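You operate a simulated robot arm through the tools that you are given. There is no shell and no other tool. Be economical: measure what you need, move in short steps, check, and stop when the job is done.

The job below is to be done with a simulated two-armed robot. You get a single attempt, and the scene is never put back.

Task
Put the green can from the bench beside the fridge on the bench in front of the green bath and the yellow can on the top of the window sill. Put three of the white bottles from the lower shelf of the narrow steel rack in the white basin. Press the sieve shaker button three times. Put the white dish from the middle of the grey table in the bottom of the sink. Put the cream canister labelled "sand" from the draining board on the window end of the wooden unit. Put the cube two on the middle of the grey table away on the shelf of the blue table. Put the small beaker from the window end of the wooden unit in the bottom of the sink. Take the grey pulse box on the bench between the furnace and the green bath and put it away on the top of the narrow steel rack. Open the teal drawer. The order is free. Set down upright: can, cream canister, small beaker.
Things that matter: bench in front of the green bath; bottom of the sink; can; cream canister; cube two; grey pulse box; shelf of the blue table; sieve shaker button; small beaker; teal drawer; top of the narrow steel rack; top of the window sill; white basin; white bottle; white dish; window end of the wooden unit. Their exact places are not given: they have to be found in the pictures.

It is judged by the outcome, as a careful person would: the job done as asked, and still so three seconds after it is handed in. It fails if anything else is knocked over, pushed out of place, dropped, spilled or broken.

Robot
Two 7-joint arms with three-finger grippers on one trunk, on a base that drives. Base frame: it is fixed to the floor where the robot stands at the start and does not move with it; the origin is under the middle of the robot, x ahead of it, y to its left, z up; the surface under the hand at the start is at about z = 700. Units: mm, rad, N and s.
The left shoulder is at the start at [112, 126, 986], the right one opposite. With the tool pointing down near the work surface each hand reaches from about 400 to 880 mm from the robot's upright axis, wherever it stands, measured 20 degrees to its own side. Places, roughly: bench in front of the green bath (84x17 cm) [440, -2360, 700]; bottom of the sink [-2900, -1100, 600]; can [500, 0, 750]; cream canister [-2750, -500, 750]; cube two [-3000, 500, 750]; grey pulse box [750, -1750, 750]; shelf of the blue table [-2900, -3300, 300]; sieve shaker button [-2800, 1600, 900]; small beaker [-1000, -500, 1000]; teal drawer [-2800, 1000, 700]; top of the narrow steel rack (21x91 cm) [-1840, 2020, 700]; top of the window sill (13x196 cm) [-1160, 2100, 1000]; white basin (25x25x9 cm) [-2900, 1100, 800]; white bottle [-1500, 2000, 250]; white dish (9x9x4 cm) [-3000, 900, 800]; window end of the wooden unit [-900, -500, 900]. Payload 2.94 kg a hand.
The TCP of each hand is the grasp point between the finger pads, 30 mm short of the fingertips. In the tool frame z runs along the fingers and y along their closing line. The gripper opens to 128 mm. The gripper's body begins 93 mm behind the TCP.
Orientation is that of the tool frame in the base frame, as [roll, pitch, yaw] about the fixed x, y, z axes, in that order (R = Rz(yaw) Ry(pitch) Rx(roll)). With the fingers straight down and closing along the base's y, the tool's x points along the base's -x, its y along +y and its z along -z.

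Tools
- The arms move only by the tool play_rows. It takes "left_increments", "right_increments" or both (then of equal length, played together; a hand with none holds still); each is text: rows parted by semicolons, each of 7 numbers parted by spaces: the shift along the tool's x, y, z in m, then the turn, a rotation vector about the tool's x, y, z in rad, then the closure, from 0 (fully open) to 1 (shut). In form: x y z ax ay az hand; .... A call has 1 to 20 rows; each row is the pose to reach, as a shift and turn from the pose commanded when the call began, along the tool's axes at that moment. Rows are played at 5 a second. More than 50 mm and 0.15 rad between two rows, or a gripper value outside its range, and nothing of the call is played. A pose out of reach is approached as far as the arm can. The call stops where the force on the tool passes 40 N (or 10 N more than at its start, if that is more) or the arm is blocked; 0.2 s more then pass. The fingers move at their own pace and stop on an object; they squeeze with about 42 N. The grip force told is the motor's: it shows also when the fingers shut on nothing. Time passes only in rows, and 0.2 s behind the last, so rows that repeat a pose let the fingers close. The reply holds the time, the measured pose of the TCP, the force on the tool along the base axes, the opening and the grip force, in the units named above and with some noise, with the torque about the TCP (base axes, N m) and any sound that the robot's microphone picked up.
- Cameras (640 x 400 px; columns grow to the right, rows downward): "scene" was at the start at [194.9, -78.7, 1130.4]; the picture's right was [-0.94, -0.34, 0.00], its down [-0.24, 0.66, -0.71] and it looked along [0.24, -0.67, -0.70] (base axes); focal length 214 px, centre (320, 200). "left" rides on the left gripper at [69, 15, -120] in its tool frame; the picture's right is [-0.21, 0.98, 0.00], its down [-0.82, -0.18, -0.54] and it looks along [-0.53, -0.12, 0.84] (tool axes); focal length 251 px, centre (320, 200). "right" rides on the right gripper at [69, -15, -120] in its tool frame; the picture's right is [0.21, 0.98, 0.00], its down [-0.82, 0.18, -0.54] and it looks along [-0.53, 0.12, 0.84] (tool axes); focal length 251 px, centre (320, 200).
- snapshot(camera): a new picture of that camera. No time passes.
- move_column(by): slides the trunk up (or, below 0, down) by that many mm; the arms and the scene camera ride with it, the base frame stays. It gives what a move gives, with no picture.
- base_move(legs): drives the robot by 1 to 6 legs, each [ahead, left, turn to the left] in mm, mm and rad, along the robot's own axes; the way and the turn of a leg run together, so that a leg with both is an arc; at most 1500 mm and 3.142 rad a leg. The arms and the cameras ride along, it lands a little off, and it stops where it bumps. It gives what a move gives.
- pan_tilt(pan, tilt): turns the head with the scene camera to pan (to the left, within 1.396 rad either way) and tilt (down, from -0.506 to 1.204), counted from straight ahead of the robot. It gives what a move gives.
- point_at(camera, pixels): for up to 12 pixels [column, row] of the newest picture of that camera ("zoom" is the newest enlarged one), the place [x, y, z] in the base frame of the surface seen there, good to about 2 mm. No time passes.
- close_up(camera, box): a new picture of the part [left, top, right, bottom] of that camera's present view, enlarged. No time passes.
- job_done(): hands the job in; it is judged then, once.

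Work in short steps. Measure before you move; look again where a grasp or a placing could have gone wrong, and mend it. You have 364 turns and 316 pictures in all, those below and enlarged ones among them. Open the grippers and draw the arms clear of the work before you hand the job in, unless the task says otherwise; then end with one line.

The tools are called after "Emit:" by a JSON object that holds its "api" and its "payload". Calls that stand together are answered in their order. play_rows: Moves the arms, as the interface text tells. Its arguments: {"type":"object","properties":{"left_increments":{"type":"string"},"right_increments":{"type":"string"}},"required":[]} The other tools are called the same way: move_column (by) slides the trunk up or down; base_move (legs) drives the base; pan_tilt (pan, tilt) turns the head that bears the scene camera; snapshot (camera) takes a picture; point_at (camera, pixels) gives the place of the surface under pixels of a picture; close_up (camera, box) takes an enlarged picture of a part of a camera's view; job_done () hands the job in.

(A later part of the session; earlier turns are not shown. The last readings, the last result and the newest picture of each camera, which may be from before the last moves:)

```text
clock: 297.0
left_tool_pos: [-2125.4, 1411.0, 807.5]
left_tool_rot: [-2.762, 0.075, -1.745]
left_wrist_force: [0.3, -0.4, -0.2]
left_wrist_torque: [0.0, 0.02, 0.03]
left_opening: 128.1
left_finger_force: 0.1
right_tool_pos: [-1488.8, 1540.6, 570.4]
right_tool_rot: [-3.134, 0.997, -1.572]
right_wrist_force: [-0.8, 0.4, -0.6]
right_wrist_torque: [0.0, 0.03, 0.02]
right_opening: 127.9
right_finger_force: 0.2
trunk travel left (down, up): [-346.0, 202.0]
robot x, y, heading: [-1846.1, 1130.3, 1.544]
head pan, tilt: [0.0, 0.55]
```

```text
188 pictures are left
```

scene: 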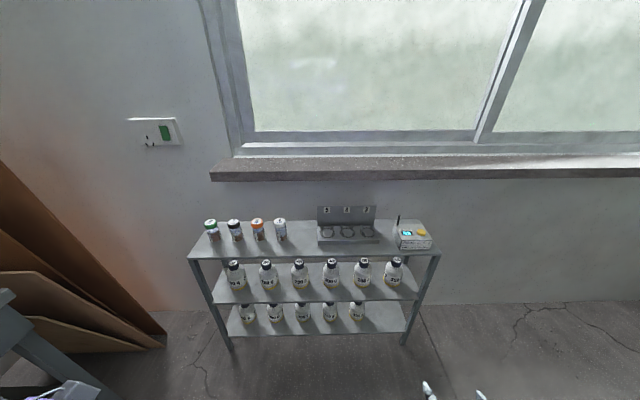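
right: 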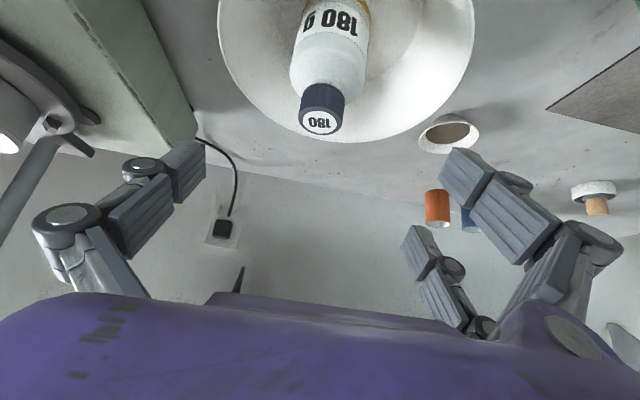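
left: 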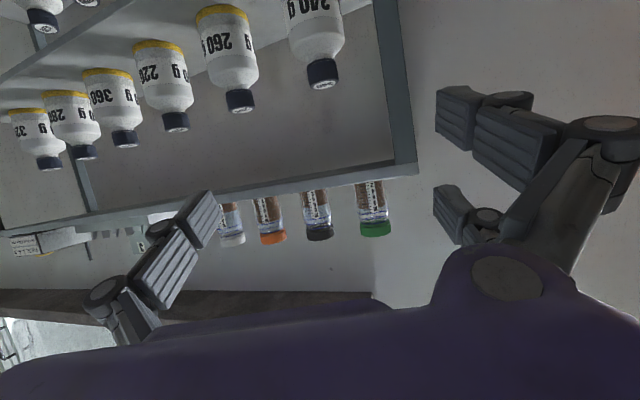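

Lower the rest of the way and drive forward in line with the "420 g" bottle.

Emit:
{"api": "move_column", "payload": {"by": -344}}

Emit:
{"api": "base_move", "payload": {"legs": [[0, 140, 0.02], [255, 0, 0]]}}

Emit:
{"api": "snapshot", "payload": {"camera": "right"}}

Emit:
{"api": "snapshot", "payload": {"camera": "scene"}}

```text
clock: 300.4
left_tool_pos: [-2125.7, 1406.4, 430.0]
left_tool_rot: [-2.724, -0.174, -1.747]
left_wrist_force: [0.1, -0.3, 0.1]
left_wrist_torque: [0.0, 0.0, 0.04]
left_opening: 128.0
left_finger_force: 0.0
right_tool_pos: [-1490.4, 1538.6, 226.5]
right_tool_rot: [-3.13, 0.998, -1.57]
right_wrist_force: [-0.7, -0.1, -0.1]
right_wrist_torque: [-0.03, 0.01, -0.03]
right_opening: 127.9
right_finger_force: 0.0
trunk travel left (down, up): [-2.0, 546.0]
robot x, y, heading: [-1843.1, 1125.9, 1.541]
head pan, tilt: [0.0, 0.55]
```

```text
clock: 303.7
left_tool_pos: [-2271.4, 1654.8, 431.1]
left_tool_rot: [-2.726, -0.176, -1.724]
left_wrist_force: [-0.5, -0.6, 0.6]
left_wrist_torque: [0.01, 0.01, -0.01]
left_opening: 128.1
left_finger_force: 0.1
right_tool_pos: [-1637.8, 1803.2, 227.2]
right_tool_rot: [-3.131, 0.998, -1.548]
right_wrist_force: [0.3, 0.5, -0.5]
right_wrist_torque: [0.02, -0.03, 0.03]
right_opening: 127.9
right_finger_force: 0.1
trunk travel left (down, up): [-2.0, 546.0]
robot x, y, heading: [-1983.5, 1384.1, 1.567]
head pan, tilt: [0.0, 0.55]
```

```text
187 pictures are left
```

right: 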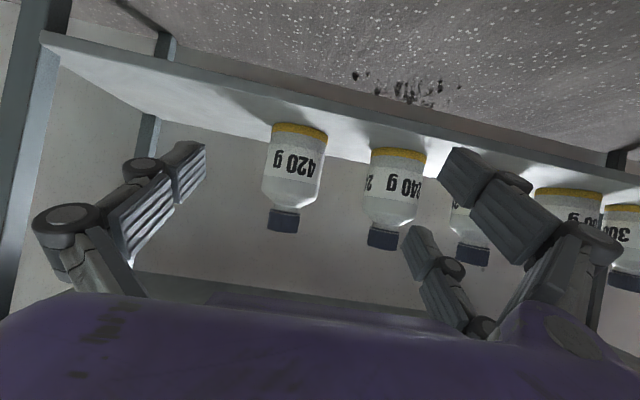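

```text
186 pictures are left
```

scene: 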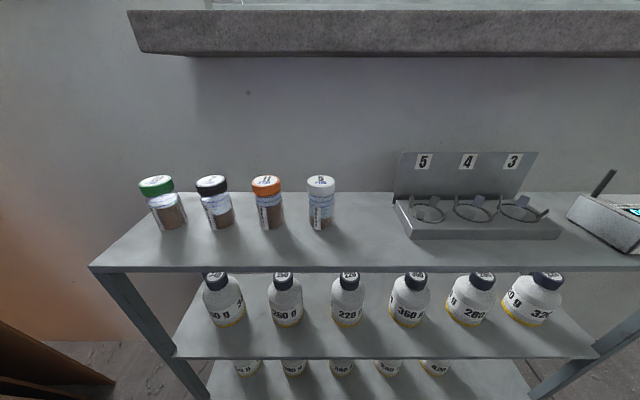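

Emit:
{"api": "point_at", "payload": {"camera": "right", "pixels": [[285, 215], [293, 175], [264, 172], [265, 190], [322, 185], [292, 132], [320, 165]]}}

```text
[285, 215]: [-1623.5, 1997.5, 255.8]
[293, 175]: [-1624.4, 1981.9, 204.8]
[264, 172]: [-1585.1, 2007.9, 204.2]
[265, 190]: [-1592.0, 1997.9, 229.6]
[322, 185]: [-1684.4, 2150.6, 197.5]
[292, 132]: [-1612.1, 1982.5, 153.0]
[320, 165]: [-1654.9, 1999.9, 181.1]
```

Bottle "420 g" centre ≈(-1621,2017). Advance and grip as before.

Emit:
{"api": "play_rows", "payload": {"right_increments": "0.026 -0.0217 0.0168 0 0 0 0.22;0.0036 -0.0217 0.0517 0 0 0 0.22;-0.0189 -0.0217 0.0866 0 0 0 0.22;-0.0413 -0.0217 0.1215 0 0 0 0.22;-0.0638 -0.0217 0.1564 0 0 0 0.22;-0.0862 -0.0217 0.1913 0 0 0 0.22;-0.0862 -0.0217 0.1913 0 0 0 0.22;-0.0862 -0.0217 0.1913 0 0 0 1;-0.0862 -0.0217 0.1913 0 0 0 1;-0.0862 -0.0217 0.1913 0 0 0 1"}}

Emit:
{"api": "snapshot", "payload": {"camera": "right"}}

```text
clock: 305.9
left_tool_pos: [-2269.9, 1653.3, 430.2]
left_tool_rot: [-2.725, -0.175, -1.725]
left_wrist_force: [0.5, 0.2, -0.5]
left_wrist_torque: [0.01, 0.0, -0.02]
left_opening: 128.0
left_finger_force: 0.1
right_tool_pos: [-1620.9, 2011.1, 194.1]
right_tool_rot: [-3.133, 0.998, -1.55]
right_wrist_force: [-0.7, 1.5, 1.0]
right_wrist_torque: [-0.05, 0.2, -0.04]
right_opening: 76.6
right_finger_force: 41.6
trunk travel left (down, up): [-2.0, 546.0]
robot x, y, heading: [-1986.1, 1384.8, 1.567]
head pan, tilt: [0.0, 0.55]
```

```text
185 pictures are left
```

right: 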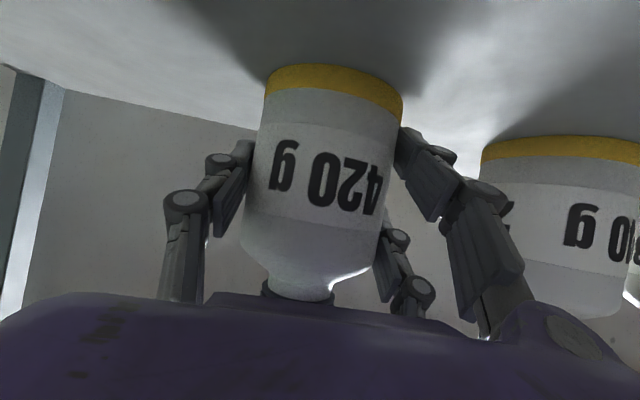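

Gripped. Lift, withdraw, back off and raise the trunk.

Emit:
{"api": "play_rows", "payload": {"right_increments": "-0.0105 0 -0.0067 0 0 0 1;-0.0211 0 -0.0134 0 0 0 1;0.0004 0 -0.0472 0 0 0 1;0.0219 0 -0.081 0 0 0 1;0.0434 0 -0.1147 0 0 0 1;0.0649 0 -0.1485 0 0 0 1;0.0863 0 -0.1823 0 0 0 1;0.1078 0 -0.216 0 0 0 1"}}

Emit:
{"api": "base_move", "payload": {"legs": [[-240, 0, 0]]}}

Emit:
{"api": "move_column", "payload": {"by": 400}}

Emit:
{"api": "move_column", "payload": {"by": 143}}

Emit:
{"api": "snapshot", "payload": {"camera": "right"}}

```text
clock: 307.7
left_tool_pos: [-2270.0, 1654.2, 430.2]
left_tool_rot: [-2.726, -0.177, -1.724]
left_wrist_force: [0.5, 0.1, -0.4]
left_wrist_torque: [-0.04, -0.02, -0.01]
left_opening: 127.7
left_finger_force: 0.0
right_tool_pos: [-1616.5, 1770.3, 223.5]
right_tool_rot: [-3.13, 0.998, -1.55]
right_wrist_force: [-0.2, 0.6, -4.4]
right_wrist_torque: [-0.03, 0.02, -0.02]
right_opening: 76.4
right_finger_force: 42.1
trunk travel left (down, up): [-2.0, 546.0]
robot x, y, heading: [-1981.9, 1383.1, 1.57]
head pan, tilt: [0.0, 0.55]
```

```text
clock: 309.5
left_tool_pos: [-2270.5, 1419.4, 429.5]
left_tool_rot: [-2.727, -0.175, -1.725]
left_wrist_force: [0.0, 0.2, -0.2]
left_wrist_torque: [0.01, 0.01, -0.02]
left_opening: 127.7
left_finger_force: 0.2
right_tool_pos: [-1615.1, 1533.9, 223.1]
right_tool_rot: [-3.132, 0.996, -1.553]
right_wrist_force: [-0.3, 0.9, -3.8]
right_wrist_torque: [-0.02, 0.0, 0.02]
right_opening: 76.8
right_finger_force: 42.0
trunk travel left (down, up): [-2.0, 546.0]
robot x, y, heading: [-1983.7, 1147.4, 1.566]
head pan, tilt: [0.0, 0.55]
```

```text
clock: 313.3
left_tool_pos: [-2269.7, 1437.9, 875.9]
left_tool_rot: [-2.775, 0.151, -1.726]
left_wrist_force: [-0.1, 0.7, 0.4]
left_wrist_torque: [0.01, 0.01, 0.0]
left_opening: 128.0
left_finger_force: 0.0
right_tool_pos: [-1615.7, 1532.4, 621.8]
right_tool_rot: [-3.133, 0.996, -1.552]
right_wrist_force: [0.5, -0.3, -3.6]
right_wrist_torque: [-0.05, 0.02, -0.01]
right_opening: 76.6
right_finger_force: 42.6
trunk travel left (down, up): [-402.0, 146.0]
robot x, y, heading: [-1987.8, 1146.7, 1.564]
head pan, tilt: [0.0, 0.55]
```

```text
clock: 315.0
left_tool_pos: [-2270.0, 1439.9, 1018.3]
left_tool_rot: [-2.775, 0.149, -1.725]
left_wrist_force: [-0.6, 0.7, -0.6]
left_wrist_torque: [-0.03, -0.01, 0.0]
left_opening: 127.8
left_finger_force: 0.1
right_tool_pos: [-1615.7, 1533.2, 764.9]
right_tool_rot: [-3.134, 0.995, -1.553]
right_wrist_force: [0.4, -0.2, -3.7]
right_wrist_torque: [0.0, 0.0, -0.03]
right_opening: 76.3
right_finger_force: 42.1
trunk travel left (down, up): [-545.0, 3.0]
robot x, y, heading: [-1985.9, 1151.1, 1.563]
head pan, tilt: [0.0, 0.55]
```

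```text
184 pictures are left
```

right: 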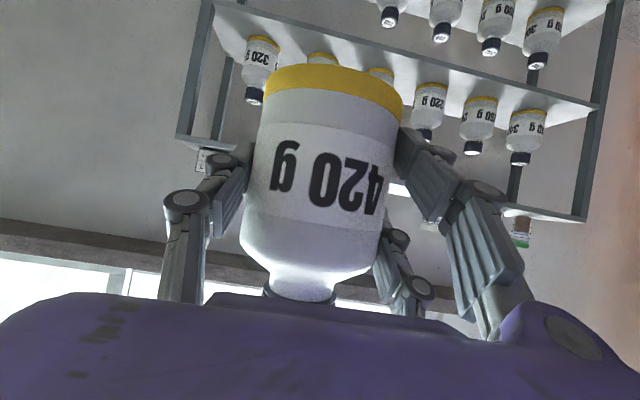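

Raise the hand, bring it inward, turn to the table and drive to the basin.

Emit:
{"api": "play_rows", "payload": {"right_increments": "-0.037 0.02 -0.024 0 0 0 1;-0.074 0.04 -0.048 0 0 0 1;-0.111 0.06 -0.071 0 0 0 1;-0.148 0.08 -0.095 0 0 0 1;-0.185 0.1 -0.119 0 0 0 1;-0.185 0.13 -0.119 0 0 0 1;-0.185 0.13 -0.119 0 0 0 1"}}

Emit:
{"api": "base_move", "payload": {"legs": [[0, 0, 1.56], [338, 0, 0], [0, 303, 0]]}}

Emit:
{"api": "snapshot", "payload": {"camera": "scene"}}

```text
clock: 316.6
left_tool_pos: [-2270.5, 1439.1, 1021.2]
left_tool_rot: [-2.774, 0.152, -1.726]
left_wrist_force: [-0.5, -0.1, -0.3]
left_wrist_torque: [0.0, 0.01, 0.02]
left_opening: 127.8
left_finger_force: 0.1
right_tool_pos: [-1745.8, 1533.3, 985.4]
right_tool_rot: [-3.132, 0.997, -1.552]
right_wrist_force: [0.6, 0.6, -4.1]
right_wrist_torque: [-0.01, 0.0, 0.03]
right_opening: 76.4
right_finger_force: 42.1
trunk travel left (down, up): [-545.0, 3.0]
robot x, y, heading: [-1980.6, 1149.8, 1.564]
head pan, tilt: [0.0, 0.55]
```

```text
clock: 325.5
left_tool_pos: [-2620.1, 566.3, 1018.8]
left_tool_rot: [-2.775, 0.15, -0.165]
left_wrist_force: [-0.5, 0.4, 0.6]
left_wrist_torque: [0.01, -0.02, -0.02]
left_opening: 127.8
left_finger_force: 0.1
right_tool_pos: [-2710.9, 1090.0, 986.2]
right_tool_rot: [-3.131, 0.995, 0.008]
right_wrist_force: [-0.4, -0.3, -4.2]
right_wrist_torque: [0.01, -0.05, 0.0]
right_opening: 76.5
right_finger_force: 42.4
trunk travel left (down, up): [-545.0, 3.0]
robot x, y, heading: [-2328.7, 845.9, 3.124]
head pan, tilt: [0.0, 0.55]
```

```text
183 pictures are left
```

scene: 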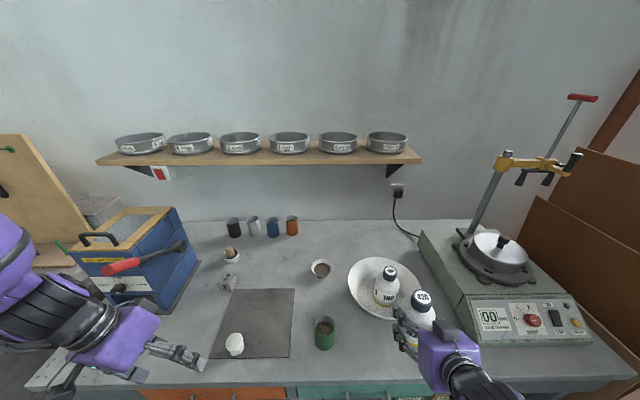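

Measure bottle 1 and the basin's free space.

Emit:
{"api": "close_up", "payload": {"camera": "scene", "box": [320, 240, 460, 340]}}

Emit:
{"api": "point_at", "payload": {"camera": "scene", "pixels": [[389, 270], [387, 298], [350, 280], [425, 290], [375, 258], [362, 290], [372, 312], [405, 280], [365, 275]]}}

```text
4.00 times, centred on (390, 290) of scene
```

zoom: 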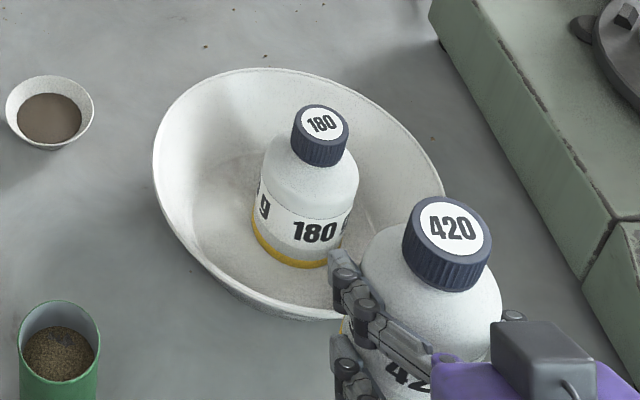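

```text
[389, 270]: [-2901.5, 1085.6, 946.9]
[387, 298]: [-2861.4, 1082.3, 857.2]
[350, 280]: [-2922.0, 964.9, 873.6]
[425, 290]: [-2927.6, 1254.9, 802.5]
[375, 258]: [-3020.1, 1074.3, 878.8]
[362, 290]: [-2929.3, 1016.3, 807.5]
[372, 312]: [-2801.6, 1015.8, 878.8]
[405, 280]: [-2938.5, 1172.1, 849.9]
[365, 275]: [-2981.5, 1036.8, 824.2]
```

Bottle 1 sits at the basin centre (-2898,1084). I bring bottle 2 over the front wall and let it push bottle 1 back ~38 mm while going down.

Emit:
{"api": "play_rows", "payload": {"right_increments": "-0.0201 0.002 0.031 0 0 0 1;-0.0403 0.004 0.0621 0 0 0 1;-0.0604 0.005 0.0931 0 0 0 1;-0.0348 0.005 0.1097 0 0 0 1;-0.0092 0.005 0.1263 0 0 0 1;-0.003 0.005 0.1387 0 0 0 1;0.0033 0.005 0.1511 0 0 0 1;0.008 0.005 0.162 0 0 0 1;0.013 0.005 0.1729 0 0 0 1;0.0175 0.005 0.1835 0 0 0 1;0.0219 0.005 0.1942 0 0 0 1"}}

Emit:
{"api": "snapshot", "payload": {"camera": "scene"}}

Emit:
{"api": "close_up", "payload": {"camera": "scene", "box": [320, 240, 460, 340]}}

```text
clock: 327.0
left_tool_pos: [-2621.0, 566.6, 1019.6]
left_tool_rot: [-2.774, 0.147, -0.167]
left_wrist_force: [0.0, 0.5, -0.5]
left_wrist_torque: [0.0, -0.03, -0.02]
left_opening: 127.7
left_finger_force: 0.1
right_tool_pos: [-2836.4, 1085.2, 918.6]
right_tool_rot: [-3.131, 1.027, 0.014]
right_wrist_force: [7.5, -0.7, 14.0]
right_wrist_torque: [0.0, 0.71, 0.09]
right_opening: 75.6
right_finger_force: 42.1
trunk travel left (down, up): [-545.0, 3.0]
robot x, y, heading: [-2332.5, 848.8, 3.129]
head pan, tilt: [0.0, 0.55]
stopped in row 7 (right hand): the force on the tool passed its limit at 44 N (the readings are from after the stop); the commanded pose is now the measured one
```

```text
181 pictures are left
```

scene: 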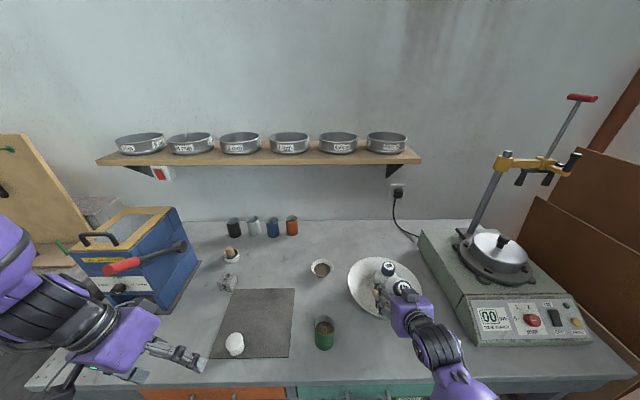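

```text
4.00 times, centred on (390, 290) of scene
```

zoom: 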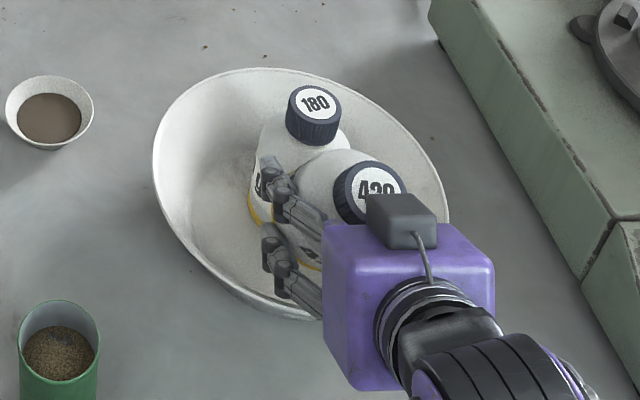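

Bottle 2's base rests on bottle 1's shoulder. Lift 4 mm, push back horizontally 35 mm, then lower.

Emit:
{"api": "play_rows", "payload": {"right_increments": "-0.0034 0 -0.0022 0 0 0 1;-0.009 0 0.0065 0 0 0 1;-0.015 0 0.015 0 0 0 1;-0.0205 0 0.0236 0 0 0 1;-0.0225 0 0.0272 0 0 0 1"}}

Emit:
{"api": "close_up", "payload": {"camera": "scene", "box": [320, 240, 460, 340]}}

```text
clock: 328.2
left_tool_pos: [-2620.7, 565.8, 1019.7]
left_tool_rot: [-2.775, 0.149, -0.168]
left_wrist_force: [-1.1, -0.3, 0.1]
left_wrist_torque: [-0.01, -0.01, 0.0]
left_opening: 128.1
left_finger_force: 0.0
right_tool_pos: [-2869.9, 1086.0, 918.8]
right_tool_rot: [-3.129, 1.018, 0.012]
right_wrist_force: [2.1, 0.1, -1.9]
right_wrist_torque: [-0.01, 0.1, 0.01]
right_opening: 75.4
right_finger_force: 42.0
trunk travel left (down, up): [-545.0, 3.0]
robot x, y, heading: [-2330.7, 849.6, 3.125]
head pan, tilt: [0.0, 0.55]
```

```text
4.00 times, centred on (390, 290) of scene
```

zoom: 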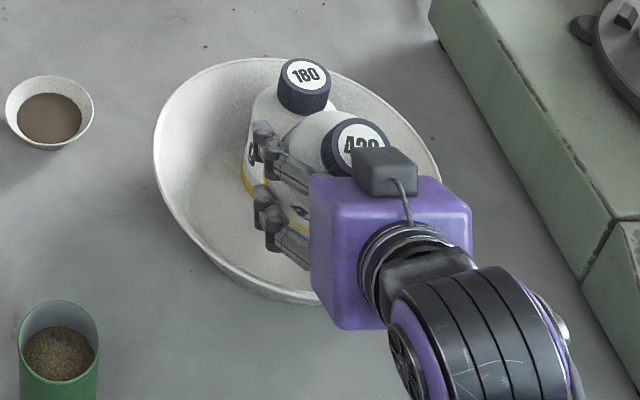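

Bottle 1 slid back upright. Lower bottle 2.

Emit:
{"api": "play_rows", "payload": {"right_increments": "0.0168 0 0.0109 0 0 0 1;0.0294 0 0.019 0 0 0 1;0.0378 0 0.0245 0 0 0 1;0.0428 0 0.0277 0 0 0 1;0.0462 0 0.0299 0 0 0 1;0.0487 0 0.0315 0 0 0 1"}}

Emit:
{"api": "close_up", "payload": {"camera": "scene", "box": [320, 240, 460, 340]}}

```text
clock: 328.7
left_tool_pos: [-2619.8, 566.8, 1020.6]
left_tool_rot: [-2.774, 0.153, -0.168]
left_wrist_force: [-0.1, -0.5, 0.7]
left_wrist_torque: [0.0, -0.04, -0.04]
left_opening: 127.7
left_finger_force: 0.0
right_tool_pos: [-2877.4, 1087.0, 915.9]
right_tool_rot: [-3.125, 1.063, 0.02]
right_wrist_force: [8.7, -0.8, 19.5]
right_wrist_torque: [0.07, 1.01, 0.0]
right_opening: 75.3
right_finger_force: 42.2
trunk travel left (down, up): [-545.0, 3.0]
robot x, y, heading: [-2331.9, 847.4, 3.122]
head pan, tilt: [0.0, 0.55]
stopped in row 2 (right hand): the force on the tool passed its limit at 46 N (the readings are from after the stop); the commanded pose is now the measured one
```

```text
4.00 times, centred on (390, 290) of scene
```

zoom: 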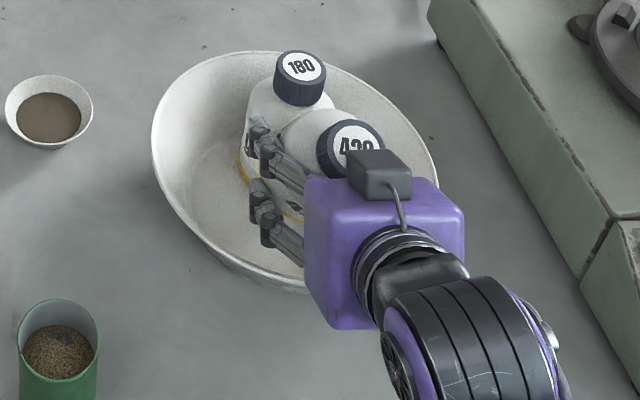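

Back bottle 2 off 22 mm toward me, then lower.

Emit:
{"api": "play_rows", "payload": {"right_increments": "-0.005 0 -0.004 0 -0.03 0 1;0.0078 0 -0.0212 0 0.06 0 1;0.0246 0 -0.0103 0 0.06 0 1;0.0372 0 -0.0022 0 0.06 0 1;0.0456 0 0.0033 0 0.06 0 1;0.0506 0 0.0065 0 0.06 0 1;0.054 0 0.0087 0 0.06 0 1;0.0557 0 0.0098 0 0.06 0 1"}}

Emit:
{"api": "close_up", "payload": {"camera": "scene", "box": [320, 240, 460, 340]}}

```text
clock: 330.5
left_tool_pos: [-2622.1, 565.5, 1019.7]
left_tool_rot: [-2.776, 0.15, -0.166]
left_wrist_force: [0.1, 0.4, -0.4]
left_wrist_torque: [0.03, -0.01, -0.02]
left_opening: 128.2
left_finger_force: 0.1
right_tool_pos: [-2857.6, 1086.6, 859.2]
right_tool_rot: [-3.127, 0.992, 0.016]
right_wrist_force: [-1.6, 0.3, 9.5]
right_wrist_torque: [-0.24, -0.41, -0.02]
right_opening: 75.4
right_finger_force: 42.3
trunk travel left (down, up): [-545.0, 3.0]
robot x, y, heading: [-2325.3, 852.3, 3.126]
head pan, tilt: [0.0, 0.55]
```

```text
4.00 times, centred on (390, 290) of scene
```

zoom: 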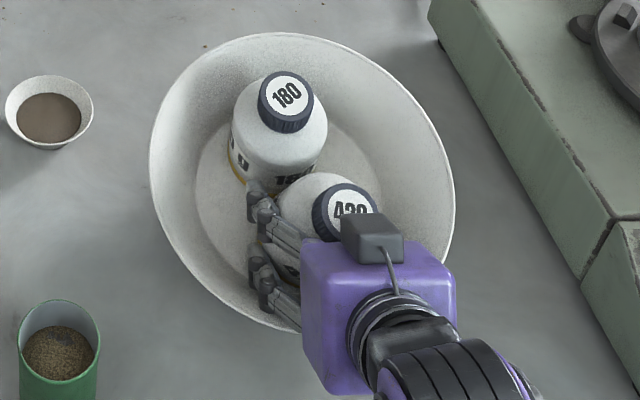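

Bottle 2 reached the bottom (the hand presses slightly on the front rim). Ease up, release and withdraw.

Emit:
{"api": "play_rows", "payload": {"right_increments": "-0.0034 0 -0.0022 0 0 0 1;-0.0034 0 -0.0022 0 0 0 0.5;-0.0034 0 -0.0022 0 0 0 0;-0.0034 0 -0.0022 0 0 0 0;-0.02 0 -0.015 0 0 0 0;-0.03 0 -0.05 0 0 0 0;-0.04 0 -0.09 0 0 0 0;-0.05 0 -0.13 0 0 0 0;-0.06 0 -0.17 0 0 0 0"}}

Emit:
{"api": "snapshot", "payload": {"camera": "scene"}}

Emit:
{"api": "close_up", "payload": {"camera": "scene", "box": [320, 240, 460, 340]}}

```text
clock: 332.5
left_tool_pos: [-2620.7, 566.0, 1020.3]
left_tool_rot: [-2.776, 0.151, -0.167]
left_wrist_force: [-0.6, 1.7, 0.0]
left_wrist_torque: [-0.02, 0.03, -0.02]
left_opening: 128.1
left_finger_force: 0.1
right_tool_pos: [-2746.8, 1084.8, 998.2]
right_tool_rot: [-3.128, 0.987, 0.017]
right_wrist_force: [0.3, 0.0, -1.0]
right_wrist_torque: [0.01, 0.01, 0.03]
right_opening: 128.0
right_finger_force: 0.1
trunk travel left (down, up): [-545.0, 3.0]
robot x, y, heading: [-2327.0, 848.8, 3.124]
head pan, tilt: [0.0, 0.55]
```

```text
176 pictures are left
```

scene: 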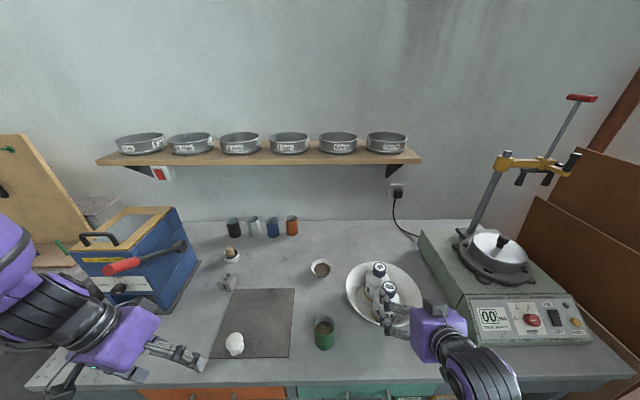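

```text
4.00 times, centred on (390, 290) of scene
```

zoom: 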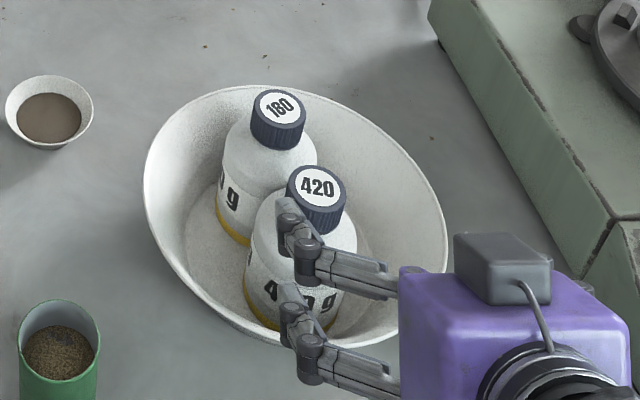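

Both bottles stand in the basin, with room on the right side. Go for the third ("240 g" at x≈-1768).

Emit:
{"api": "base_move", "payload": {"legs": [[-289, 0, 0], [0, -290, 0], [0, 0, -1.56]]}}

Emit:
{"api": "play_rows", "payload": {"right_increments": "0.0337 -0.0057 0.0239 0 0 0 0;0.0673 -0.0114 0.0478 0 0 0 0;0.101 -0.0171 0.0717 0 0 0 0;0.1347 -0.0229 0.0956 0 0 0 0;0.1684 -0.0286 0.1195 0 0 0 0;0.18 -0.034 0.13 0 0 0 0;0.18 -0.034 0.13 0 0 0 0"}}

```text
clock: 340.9
left_tool_pos: [-2336.9, 1413.0, 1019.6]
left_tool_rot: [-2.775, 0.151, -1.701]
left_wrist_force: [0.0, -0.6, 0.5]
left_wrist_torque: [0.01, -0.02, 0.01]
left_opening: 127.8
left_finger_force: 0.1
right_tool_pos: [-1823.3, 1559.4, 998.9]
right_tool_rot: [-3.13, 0.99, -1.517]
right_wrist_force: [0.1, -0.4, -1.0]
right_wrist_torque: [-0.06, -0.01, -0.02]
right_opening: 128.0
right_finger_force: 0.0
trunk travel left (down, up): [-545.0, 3.0]
robot x, y, heading: [-2044.7, 1132.0, 1.592]
head pan, tilt: [0.0, 0.55]
```

```text
clock: 342.5
left_tool_pos: [-2337.8, 1412.3, 1019.3]
left_tool_rot: [-2.775, 0.151, -1.702]
left_wrist_force: [-1.1, 0.4, 0.5]
left_wrist_torque: [0.0, 0.0, -0.02]
left_opening: 127.8
left_finger_force: 0.1
right_tool_pos: [-1787.2, 1569.9, 777.8]
right_tool_rot: [-3.127, 0.989, -1.518]
right_wrist_force: [0.3, 0.3, -0.5]
right_wrist_torque: [0.03, -0.04, -0.03]
right_opening: 128.2
right_finger_force: 0.0
trunk travel left (down, up): [-545.0, 3.0]
robot x, y, heading: [-2046.5, 1133.4, 1.591]
head pan, tilt: [0.0, 0.55]
```

Lower the trunk and approach the shelf.

Emit:
{"api": "move_column", "payload": {"by": -400}}

Emit:
{"api": "move_column", "payload": {"by": -143}}

Emit:
{"api": "base_move", "payload": {"legs": [[225, 0, -0.04]]}}

Emit:
{"api": "snapshot", "payload": {"camera": "right"}}

```text
clock: 346.3
left_tool_pos: [-2337.0, 1386.4, 574.2]
left_tool_rot: [-2.737, -0.1, -1.7]
left_wrist_force: [0.2, -0.3, -0.7]
left_wrist_torque: [-0.02, 0.01, -0.03]
left_opening: 128.2
left_finger_force: 0.1
right_tool_pos: [-1786.2, 1569.5, 377.9]
right_tool_rot: [-3.128, 0.989, -1.518]
right_wrist_force: [0.5, 0.2, 0.4]
right_wrist_torque: [-0.01, 0.02, 0.0]
right_opening: 127.9
right_finger_force: 0.2
trunk travel left (down, up): [-145.0, 403.0]
robot x, y, heading: [-2042.2, 1129.9, 1.591]
head pan, tilt: [0.0, 0.55]
```

```text
clock: 348.0
left_tool_pos: [-2337.4, 1394.6, 430.2]
left_tool_rot: [-2.725, -0.179, -1.702]
left_wrist_force: [-0.1, 1.0, 0.6]
left_wrist_torque: [0.01, 0.02, 0.01]
left_opening: 127.9
left_finger_force: 0.0
right_tool_pos: [-1788.0, 1569.4, 233.2]
right_tool_rot: [-3.13, 0.989, -1.518]
right_wrist_force: [0.1, 0.2, -0.5]
right_wrist_torque: [-0.02, -0.02, 0.03]
right_opening: 128.0
right_finger_force: 0.1
trunk travel left (down, up): [-2.0, 546.0]
robot x, y, heading: [-2042.0, 1134.0, 1.593]
head pan, tilt: [0.0, 0.55]
```

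```text
clock: 349.7
left_tool_pos: [-2327.5, 1628.9, 429.9]
left_tool_rot: [-2.724, -0.178, -1.74]
left_wrist_force: [-0.2, 0.0, 0.6]
left_wrist_torque: [-0.01, -0.01, 0.02]
left_opening: 128.0
left_finger_force: 0.0
right_tool_pos: [-1773.0, 1785.2, 234.5]
right_tool_rot: [-3.13, 0.988, -1.556]
right_wrist_force: [-0.8, 0.7, 1.1]
right_wrist_torque: [0.01, 0.01, 0.01]
right_opening: 127.7
right_finger_force: 0.1
trunk travel left (down, up): [-2.0, 546.0]
robot x, y, heading: [-2045.1, 1353.3, 1.555]
head pan, tilt: [0.0, 0.55]
```

```text
174 pictures are left
```

right: 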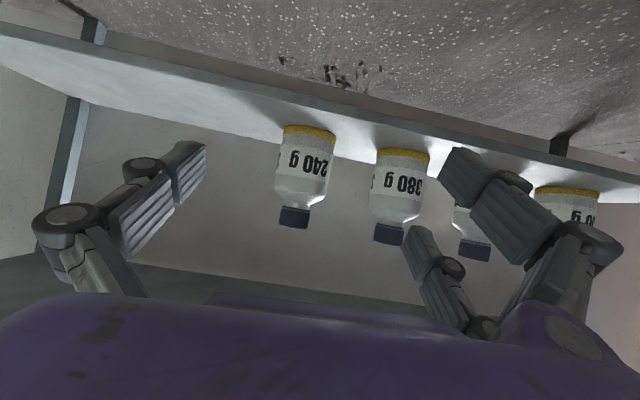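

Emit:
{"api": "point_at", "payload": {"camera": "right", "pixels": [[295, 213], [304, 178], [279, 172], [330, 180], [306, 135], [328, 165]]}}

```text
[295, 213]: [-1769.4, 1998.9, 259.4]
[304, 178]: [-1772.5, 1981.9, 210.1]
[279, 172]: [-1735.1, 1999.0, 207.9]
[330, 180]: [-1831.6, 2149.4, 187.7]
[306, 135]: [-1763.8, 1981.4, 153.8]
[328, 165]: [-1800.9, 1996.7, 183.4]
```

Bottle "240 g" centre ≈(-1768,2017). Advance and grip.

Emit:
{"api": "play_rows", "payload": {"right_increments": "0.0321 -0.0078 0.0212 0 0 0 0.22;0.0114 -0.0078 0.0527 0 0 0 0.22;-0.0093 -0.0078 0.0841 0 0 0 0.22;-0.03 -0.0078 0.1156 0 0 0 0.22;-0.0508 -0.0078 0.147 0 0 0 0.22;-0.0715 -0.0078 0.1785 0 0 0 0.22;-0.0922 -0.0078 0.2099 0 0 0 0.22;-0.0922 -0.0078 0.2099 0 0 0 0.22;-0.0922 -0.0078 0.2099 0 0 0 1;-0.0922 -0.0078 0.2099 0 0 0 1;-0.0922 -0.0078 0.2099 0 0 0 1"}}

Emit:
{"api": "snapshot", "payload": {"camera": "right"}}

```text
clock: 352.1
left_tool_pos: [-2328.1, 1628.9, 430.1]
left_tool_rot: [-2.726, -0.178, -1.738]
left_wrist_force: [-0.9, 0.4, -0.1]
left_wrist_torque: [0.02, 0.0, -0.02]
left_opening: 128.1
left_finger_force: 0.0
right_tool_pos: [-1765.4, 2011.3, 194.9]
right_tool_rot: [-3.127, 0.988, -1.553]
right_wrist_force: [0.9, 0.7, 0.2]
right_wrist_torque: [-0.02, 0.08, -0.01]
right_opening: 75.7
right_finger_force: 41.7
trunk travel left (down, up): [-2.0, 546.0]
robot x, y, heading: [-2046.1, 1354.7, 1.555]
head pan, tilt: [0.0, 0.55]
```

```text
173 pictures are left
```

right: 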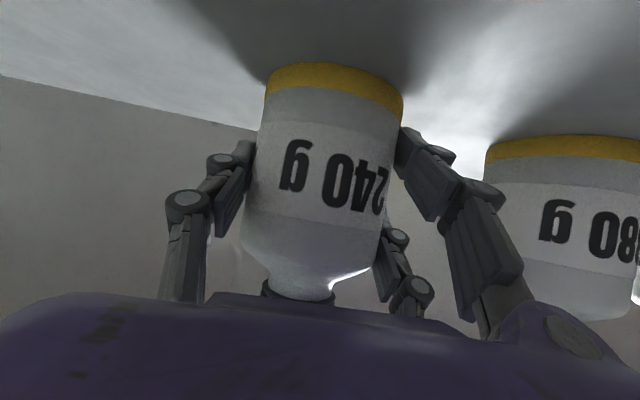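

Gripped. Lift, withdraw, back off, raise.

Emit:
{"api": "play_rows", "payload": {"right_increments": "-0.0105 0 -0.0067 0 0 0 1;-0.0211 0 -0.0134 0 0 0 1;0.0004 0 -0.0472 0 0 0 1;0.0219 0 -0.081 0 0 0 1;0.0434 0 -0.1147 0 0 0 1;0.0649 0 -0.1485 0 0 0 1;0.0863 0 -0.1823 0 0 0 1;0.1078 0 -0.216 0 0 0 1"}}

Emit:
{"api": "base_move", "payload": {"legs": [[-215, 0, 0]]}}

Emit:
{"api": "move_column", "payload": {"by": 400}}

Emit:
{"api": "move_column", "payload": {"by": 143}}

Emit:
{"api": "play_rows", "payload": {"right_increments": "-0.037 0 -0.024 0 0 0 1;-0.074 0 -0.048 0 0 0 1;-0.111 0 -0.071 0 0 0 1;-0.148 0 -0.095 0 0 0 1;-0.185 0 -0.119 0 0 0 1;-0.185 0 -0.119 0 0 0 1"}}

Emit:
{"api": "snapshot", "payload": {"camera": "right"}}

```text
clock: 353.9
left_tool_pos: [-2329.2, 1629.6, 431.0]
left_tool_rot: [-2.724, -0.178, -1.738]
left_wrist_force: [0.1, 0.0, 0.1]
left_wrist_torque: [-0.02, -0.02, -0.01]
left_opening: 127.9
left_finger_force: 0.1
right_tool_pos: [-1764.6, 1771.4, 225.3]
right_tool_rot: [-3.127, 0.99, -1.556]
right_wrist_force: [-0.1, 0.1, -3.1]
right_wrist_torque: [-0.07, -0.02, 0.04]
right_opening: 75.4
right_finger_force: 41.6
trunk travel left (down, up): [-2.0, 546.0]
robot x, y, heading: [-2042.7, 1358.0, 1.559]
head pan, tilt: [0.0, 0.55]
```

```text
clock: 355.6
left_tool_pos: [-2332.4, 1416.5, 430.5]
left_tool_rot: [-2.724, -0.179, -1.733]
left_wrist_force: [0.8, 0.3, 0.0]
left_wrist_torque: [-0.01, 0.04, 0.01]
left_opening: 128.0
left_finger_force: 0.1
right_tool_pos: [-1769.6, 1559.6, 222.9]
right_tool_rot: [-3.129, 0.986, -1.55]
right_wrist_force: [0.5, 0.5, -2.6]
right_wrist_torque: [-0.05, -0.03, -0.01]
right_opening: 75.5
right_finger_force: 42.2
trunk travel left (down, up): [-2.0, 546.0]
robot x, y, heading: [-2046.6, 1146.2, 1.561]
head pan, tilt: [0.0, 0.55]
```

```text
clock: 359.4
left_tool_pos: [-2332.7, 1435.8, 876.9]
left_tool_rot: [-2.775, 0.147, -1.733]
left_wrist_force: [-0.8, 0.2, -0.9]
left_wrist_torque: [0.04, 0.01, -0.01]
left_opening: 128.0
left_finger_force: 0.1
right_tool_pos: [-1770.0, 1559.8, 623.2]
right_tool_rot: [-3.131, 0.987, -1.551]
right_wrist_force: [0.0, -0.3, -2.6]
right_wrist_torque: [-0.04, 0.02, 0.01]
right_opening: 75.4
right_finger_force: 42.2
trunk travel left (down, up): [-402.0, 146.0]
robot x, y, heading: [-2046.3, 1143.0, 1.562]
head pan, tilt: [0.0, 0.55]
```

```text
clock: 361.1
left_tool_pos: [-2332.0, 1434.6, 1020.4]
left_tool_rot: [-2.772, 0.144, -1.733]
left_wrist_force: [-0.3, -0.9, 0.3]
left_wrist_torque: [-0.03, 0.03, 0.0]
left_opening: 128.0
left_finger_force: 0.0
right_tool_pos: [-1769.4, 1558.8, 765.9]
right_tool_rot: [-3.13, 0.987, -1.548]
right_wrist_force: [-0.9, 0.1, -3.6]
right_wrist_torque: [0.01, -0.02, 0.0]
right_opening: 75.2
right_finger_force: 42.4
trunk travel left (down, up): [-545.0, 3.0]
robot x, y, heading: [-2046.0, 1143.6, 1.565]
head pan, tilt: [0.0, 0.55]
```

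```text
clock: 362.5
left_tool_pos: [-2331.7, 1434.7, 1020.8]
left_tool_rot: [-2.775, 0.146, -1.733]
left_wrist_force: [0.1, -0.3, 0.3]
left_wrist_torque: [0.0, 0.02, 0.0]
left_opening: 128.1
left_finger_force: 0.1
right_tool_pos: [-1771.6, 1559.3, 987.3]
right_tool_rot: [-3.128, 0.987, -1.55]
right_wrist_force: [0.0, 0.6, -3.1]
right_wrist_torque: [-0.03, -0.01, -0.02]
right_opening: 75.2
right_finger_force: 42.1
trunk travel left (down, up): [-545.0, 3.0]
robot x, y, heading: [-2047.1, 1146.6, 1.555]
head pan, tilt: [0.0, 0.55]
```

```text
172 pictures are left
```

right: 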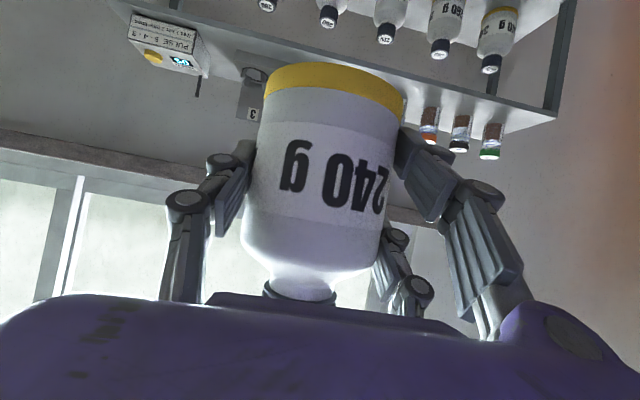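

Turn and drive to the basin.

Emit:
{"api": "base_move", "payload": {"legs": [[0, 0, 1.565], [275, 0, 0], [0, 290, 0]]}}

Emit:
{"api": "snapshot", "payload": {"camera": "scene"}}

Emit:
{"api": "close_up", "payload": {"camera": "scene", "box": [320, 240, 460, 340]}}

```text
clock: 370.9
left_tool_pos: [-2635.2, 594.2, 1019.8]
left_tool_rot: [-2.773, 0.146, -0.191]
left_wrist_force: [-0.2, 0.8, 0.8]
left_wrist_torque: [0.02, 0.0, 0.0]
left_opening: 127.7
left_finger_force: 0.2
right_tool_pos: [-2744.4, 1158.0, 986.7]
right_tool_rot: [-3.129, 0.988, -0.008]
right_wrist_force: [0.6, -0.5, -2.8]
right_wrist_torque: [0.01, -0.03, -0.03]
right_opening: 75.3
right_finger_force: 41.9
trunk travel left (down, up): [-545.0, 3.0]
robot x, y, heading: [-2336.9, 871.4, 3.099]
head pan, tilt: [0.0, 0.55]
```

```text
171 pictures are left
```

scene: 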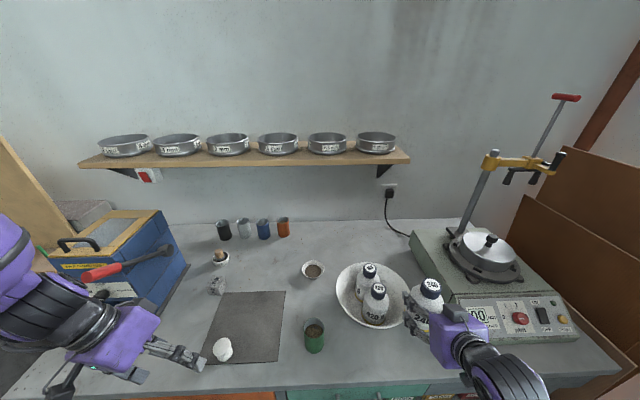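

```text
4.00 times, centred on (390, 290) of scene
```

zoom: 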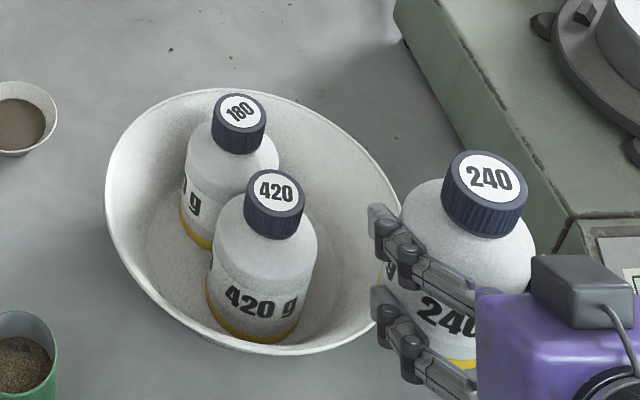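

Emit:
{"api": "point_at", "payload": {"camera": "zoom", "pixels": [[240, 107], [275, 188], [240, 165], [262, 270], [110, 200], [330, 200], [345, 260], [260, 95], [300, 350], [390, 190], [150, 270]]}}

```text
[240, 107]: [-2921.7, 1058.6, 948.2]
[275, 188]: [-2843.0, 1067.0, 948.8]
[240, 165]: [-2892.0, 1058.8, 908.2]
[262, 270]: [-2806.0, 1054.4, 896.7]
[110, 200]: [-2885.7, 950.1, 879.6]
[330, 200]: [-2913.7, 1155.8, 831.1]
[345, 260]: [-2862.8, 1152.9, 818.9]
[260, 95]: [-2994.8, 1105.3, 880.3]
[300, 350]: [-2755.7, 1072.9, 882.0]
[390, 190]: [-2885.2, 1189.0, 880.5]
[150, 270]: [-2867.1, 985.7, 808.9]
```

Basin centre is now (-2875,1070); bottles at (-2922,1059) and (-2843,1067). Lower bottle 3 on the right side at (-2880,1142).

Emit:
{"api": "play_rows", "payload": {"right_increments": "-0.019 0.004 0.0284 0 0 0 1;-0.0374 0.008 0.0568 0 0 0 1;-0.0561 0.012 0.0852 0 0 0 1;-0.0748 0.016 0.1136 0 0 0 1;-0.0498 0.016 0.1301 0 0 0 1;-0.0248 0.016 0.1466 0 0 0 1;-0.0064 0.016 0.1587 0 0 0 1;0.002 0.016 0.1642 0 0 0 1"}}

Emit:
{"api": "close_up", "payload": {"camera": "scene", "box": [320, 240, 460, 340]}}

```text
clock: 372.5
left_tool_pos: [-2634.3, 593.1, 1021.3]
left_tool_rot: [-2.773, 0.148, -0.19]
left_wrist_force: [0.3, -0.4, 0.6]
left_wrist_torque: [-0.03, 0.01, 0.02]
left_opening: 128.2
left_finger_force: 0.0
right_tool_pos: [-2887.7, 1143.0, 928.8]
right_tool_rot: [-3.137, 1.026, -0.01]
right_wrist_force: [3.6, -5.6, 10.7]
right_wrist_torque: [-0.28, 0.29, -0.02]
right_opening: 75.1
right_finger_force: 42.3
trunk travel left (down, up): [-545.0, 3.0]
robot x, y, heading: [-2336.7, 870.2, 3.102]
head pan, tilt: [0.0, 0.55]
stopped in row 7 (right hand): the force on the tool passed its limit at 47 N (the readings are from after the stop); the commanded pose is now the measured one
```

```text
4.00 times, centred on (390, 290) of scene
```

zoom: 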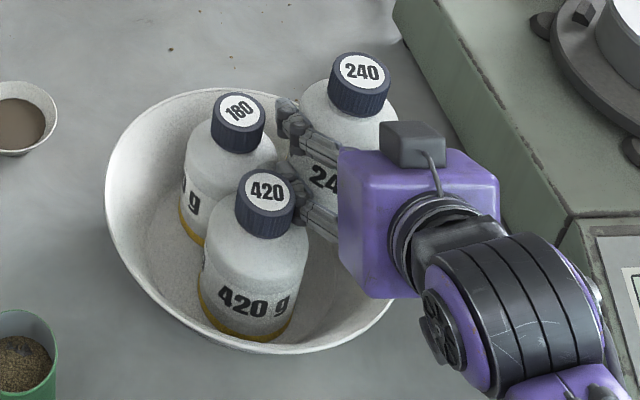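

Base edge sits high on the wall. Shift 18 mm inward and 10 mm toward me, then lower on.

Emit:
{"api": "play_rows", "payload": {"right_increments": "-0.0034 0 -0.0022 0 0 0 1;0.0021 0.01 -0.0106 0 0.02 0 1;0.0021 0.018 -0.0106 0 0.038 0 1;0.0105 0.02 -0.0051 0 0.038 0 1;0.0189 0.022 0.0004 0 0.038 0 1;0.0273 0.024 0.0059 0 0.038 0 1;0.0357 0.026 0.0114 0 0.038 0 1;0.0441 0.028 0.0169 0 0.038 0 1"}}

Emit:
{"api": "close_up", "payload": {"camera": "scene", "box": [320, 240, 460, 340]}}

```text
clock: 373.7
left_tool_pos: [-2634.1, 594.6, 1020.8]
left_tool_rot: [-2.774, 0.15, -0.189]
left_wrist_force: [-0.1, 0.4, -0.7]
left_wrist_torque: [-0.01, -0.02, -0.03]
left_opening: 127.8
left_finger_force: 0.0
right_tool_pos: [-2879.9, 1124.5, 927.0]
right_tool_rot: [-3.138, 1.012, -0.018]
right_wrist_force: [11.4, 2.3, 23.2]
right_wrist_torque: [-0.86, -0.79, 0.47]
right_opening: 75.4
right_finger_force: 42.1
trunk travel left (down, up): [-545.0, 3.0]
robot x, y, heading: [-2334.4, 872.6, 3.106]
head pan, tilt: [0.0, 0.55]
stopped in row 5 (right hand): the force on the tool passed its limit at 46 N (the readings are from after the stop); the commanded pose is now the measured one
```

```text
4.00 times, centred on (390, 290) of scene
```

zoom: 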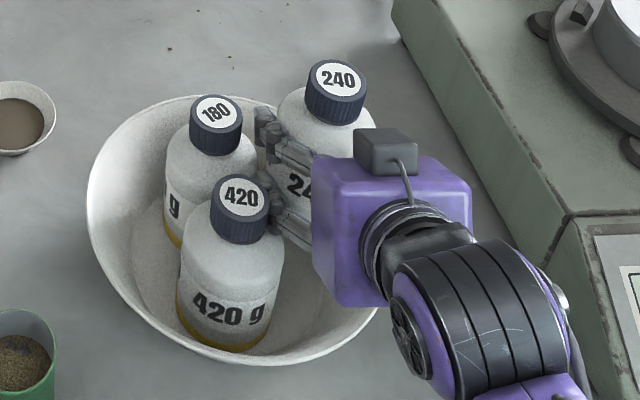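

The inner finger is resting on bottle 1's shoulder. I'll set bottle 3 down on the table at (-2715,1165) and regrasp it by the cap.

Emit:
{"api": "play_rows", "payload": {"right_increments": "-0.0255 0 -0.016 0 0 0 1;-0.0509 0 -0.0318 0 0 0 1;-0.029 -0.01 -0.067 0 0.012 0 1;-0.007 -0.02 -0.102 0 0.012 0 1;0.015 -0.03 -0.137 0 0.012 0 1;0.0366 -0.04 -0.1717 0 0.012 0 1;0.072 -0.04 -0.1495 0 0.012 0 1;0.107 -0.04 -0.1275 0 0.012 0 1;0.131 -0.04 -0.1127 0 0.012 0 1;0.1477 -0.04 -0.1023 0 0.012 0 1;0.152 -0.04 -0.0996 0 0.012 0 1"}}

Emit:
{"api": "snapshot", "payload": {"camera": "scene"}}

```text
clock: 376.1
left_tool_pos: [-2633.4, 594.7, 1022.5]
left_tool_rot: [-2.774, 0.152, -0.19]
left_wrist_force: [0.3, 0.0, -0.3]
left_wrist_torque: [-0.04, -0.02, 0.01]
left_opening: 128.1
left_finger_force: 0.0
right_tool_pos: [-2715.8, 1162.4, 854.6]
right_tool_rot: [-3.133, 1.005, -0.012]
right_wrist_force: [6.2, 4.2, 36.9]
right_wrist_torque: [-0.44, 0.04, -0.14]
right_opening: 75.8
right_finger_force: 41.7
trunk travel left (down, up): [-545.0, 3.0]
robot x, y, heading: [-2335.9, 871.4, 3.1]
head pan, tilt: [0.0, 0.55]
```

```text
167 pictures are left
```

scene: 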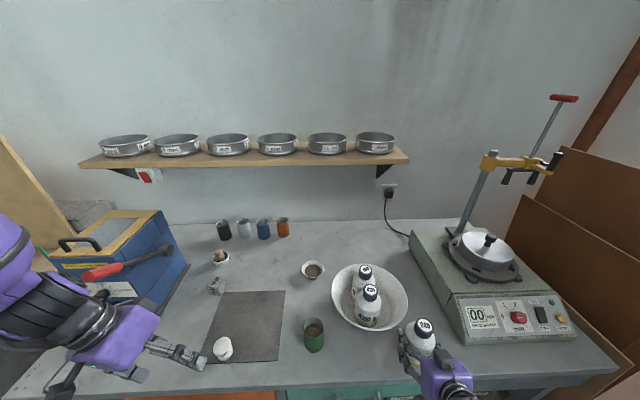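

Release, rise to the cap, make the hand steeper (pitch ≈0.5), and grip the cap.

Emit:
{"api": "play_rows", "payload": {"right_increments": "0 0 0 0 0 0 0.3;0 0 0 0 0 0 0;0 0 0 0 0 0 0;-0.0285 0 -0.018 0 0 0 0;-0.0571 0 -0.0367 0 0 0 0;-0.0605 0 -0.035 0 0.13 0 0;-0.0605 0 -0.035 0 0.26 0 0;-0.0605 0 -0.035 0 0.39 0 0;-0.0605 0 -0.035 0 0.5 0 0;-0.0605 0 -0.035 0 0.5 0 0"}}

Emit:
{"api": "snapshot", "payload": {"camera": "right"}}

Emit:
{"api": "snapshot", "payload": {"camera": "scene"}}

```text
clock: 378.3
left_tool_pos: [-2634.6, 595.4, 1021.3]
left_tool_rot: [-2.774, 0.148, -0.19]
left_wrist_force: [0.1, 0.4, 0.2]
left_wrist_torque: [-0.01, 0.04, 0.02]
left_opening: 127.8
left_finger_force: 0.1
right_tool_pos: [-2717.7, 1159.9, 915.5]
right_tool_rot: [-3.138, 0.488, -0.018]
right_wrist_force: [-0.8, -0.6, 0.2]
right_wrist_torque: [0.03, 0.02, 0.01]
right_opening: 127.9
right_finger_force: 0.1
trunk travel left (down, up): [-545.0, 3.0]
robot x, y, heading: [-2339.9, 870.0, 3.101]
head pan, tilt: [0.0, 0.55]
```

```text
166 pictures are left
```

right: 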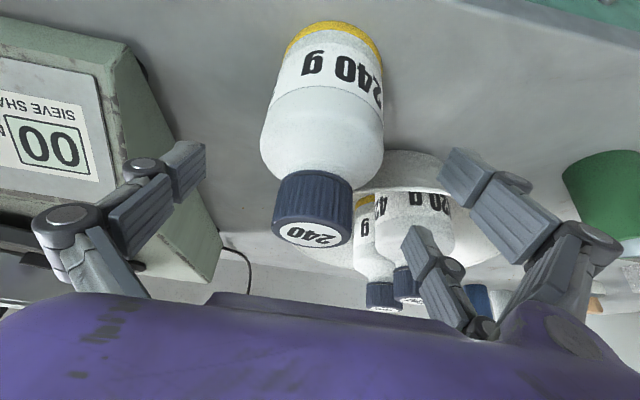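

```text
165 pictures are left
```

scene: 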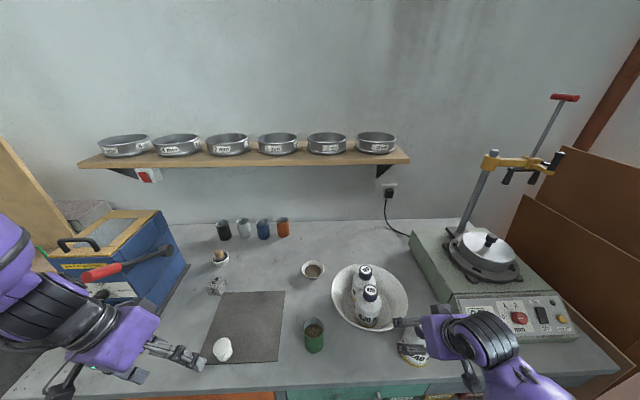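

Emit:
{"api": "point_at", "payload": {"camera": "right", "pixels": [[310, 235], [282, 205], [350, 205], [316, 185], [320, 140]]}}

```text
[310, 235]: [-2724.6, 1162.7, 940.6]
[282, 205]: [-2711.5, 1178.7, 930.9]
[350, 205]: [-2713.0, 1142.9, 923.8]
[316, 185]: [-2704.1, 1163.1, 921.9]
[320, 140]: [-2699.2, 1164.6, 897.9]
```

Cap axis (-2725,1161), z 900–941. Centre, close on the cap, and lift.

Emit:
{"api": "play_rows", "payload": {"right_increments": "-0.0109 -0.001 -0.0055 0 0 0 0;-0.0109 -0.001 -0.0055 0 0 0 1;-0.0109 -0.001 -0.0055 0 0 0 1;-0.0109 -0.001 -0.0055 0 0 0 1;-0.0109 -0.001 -0.0055 0 0 0 1;-0.0203 -0.001 -0.0232 0 0 0 1;-0.0297 -0.001 -0.0408 0 0 0 1;-0.0484 -0.001 -0.0761 0 0 0 1;-0.0484 -0.001 -0.0761 0 0 0 1"}}

Emit:
{"api": "snapshot", "payload": {"camera": "right"}}

```text
clock: 380.3
left_tool_pos: [-2634.4, 593.7, 1019.6]
left_tool_rot: [-2.775, 0.146, -0.19]
left_wrist_force: [-0.6, -0.1, 0.1]
left_wrist_torque: [0.0, -0.03, -0.04]
left_opening: 128.1
left_finger_force: 0.0
right_tool_pos: [-2724.4, 1163.2, 1006.4]
right_tool_rot: [-3.139, 0.486, -0.018]
right_wrist_force: [0.2, -0.6, -1.3]
right_wrist_torque: [-0.04, -0.02, 0.0]
right_opening: 57.4
right_finger_force: 42.0
trunk travel left (down, up): [-545.0, 3.0]
robot x, y, heading: [-2336.7, 867.2, 3.104]
head pan, tilt: [0.0, 0.55]
```

```text
164 pictures are left
```

right: 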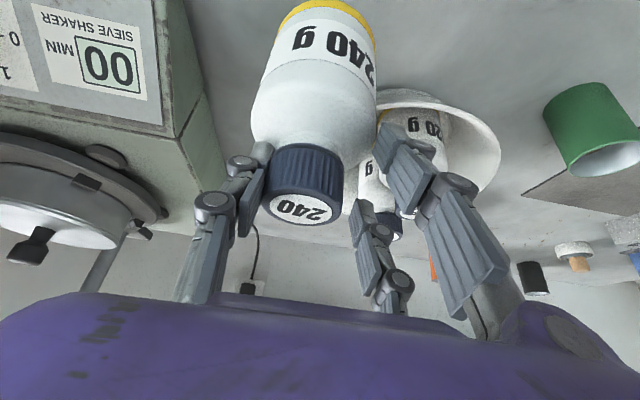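

Emit:
{"api": "close_up", "payload": {"camera": "scene", "box": [320, 240, 520, 380]}}

```text
2.86 times, centred on (420, 310) of scene
```

zoom: 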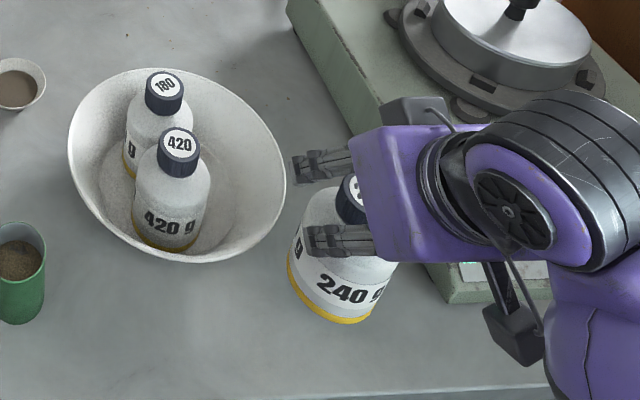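

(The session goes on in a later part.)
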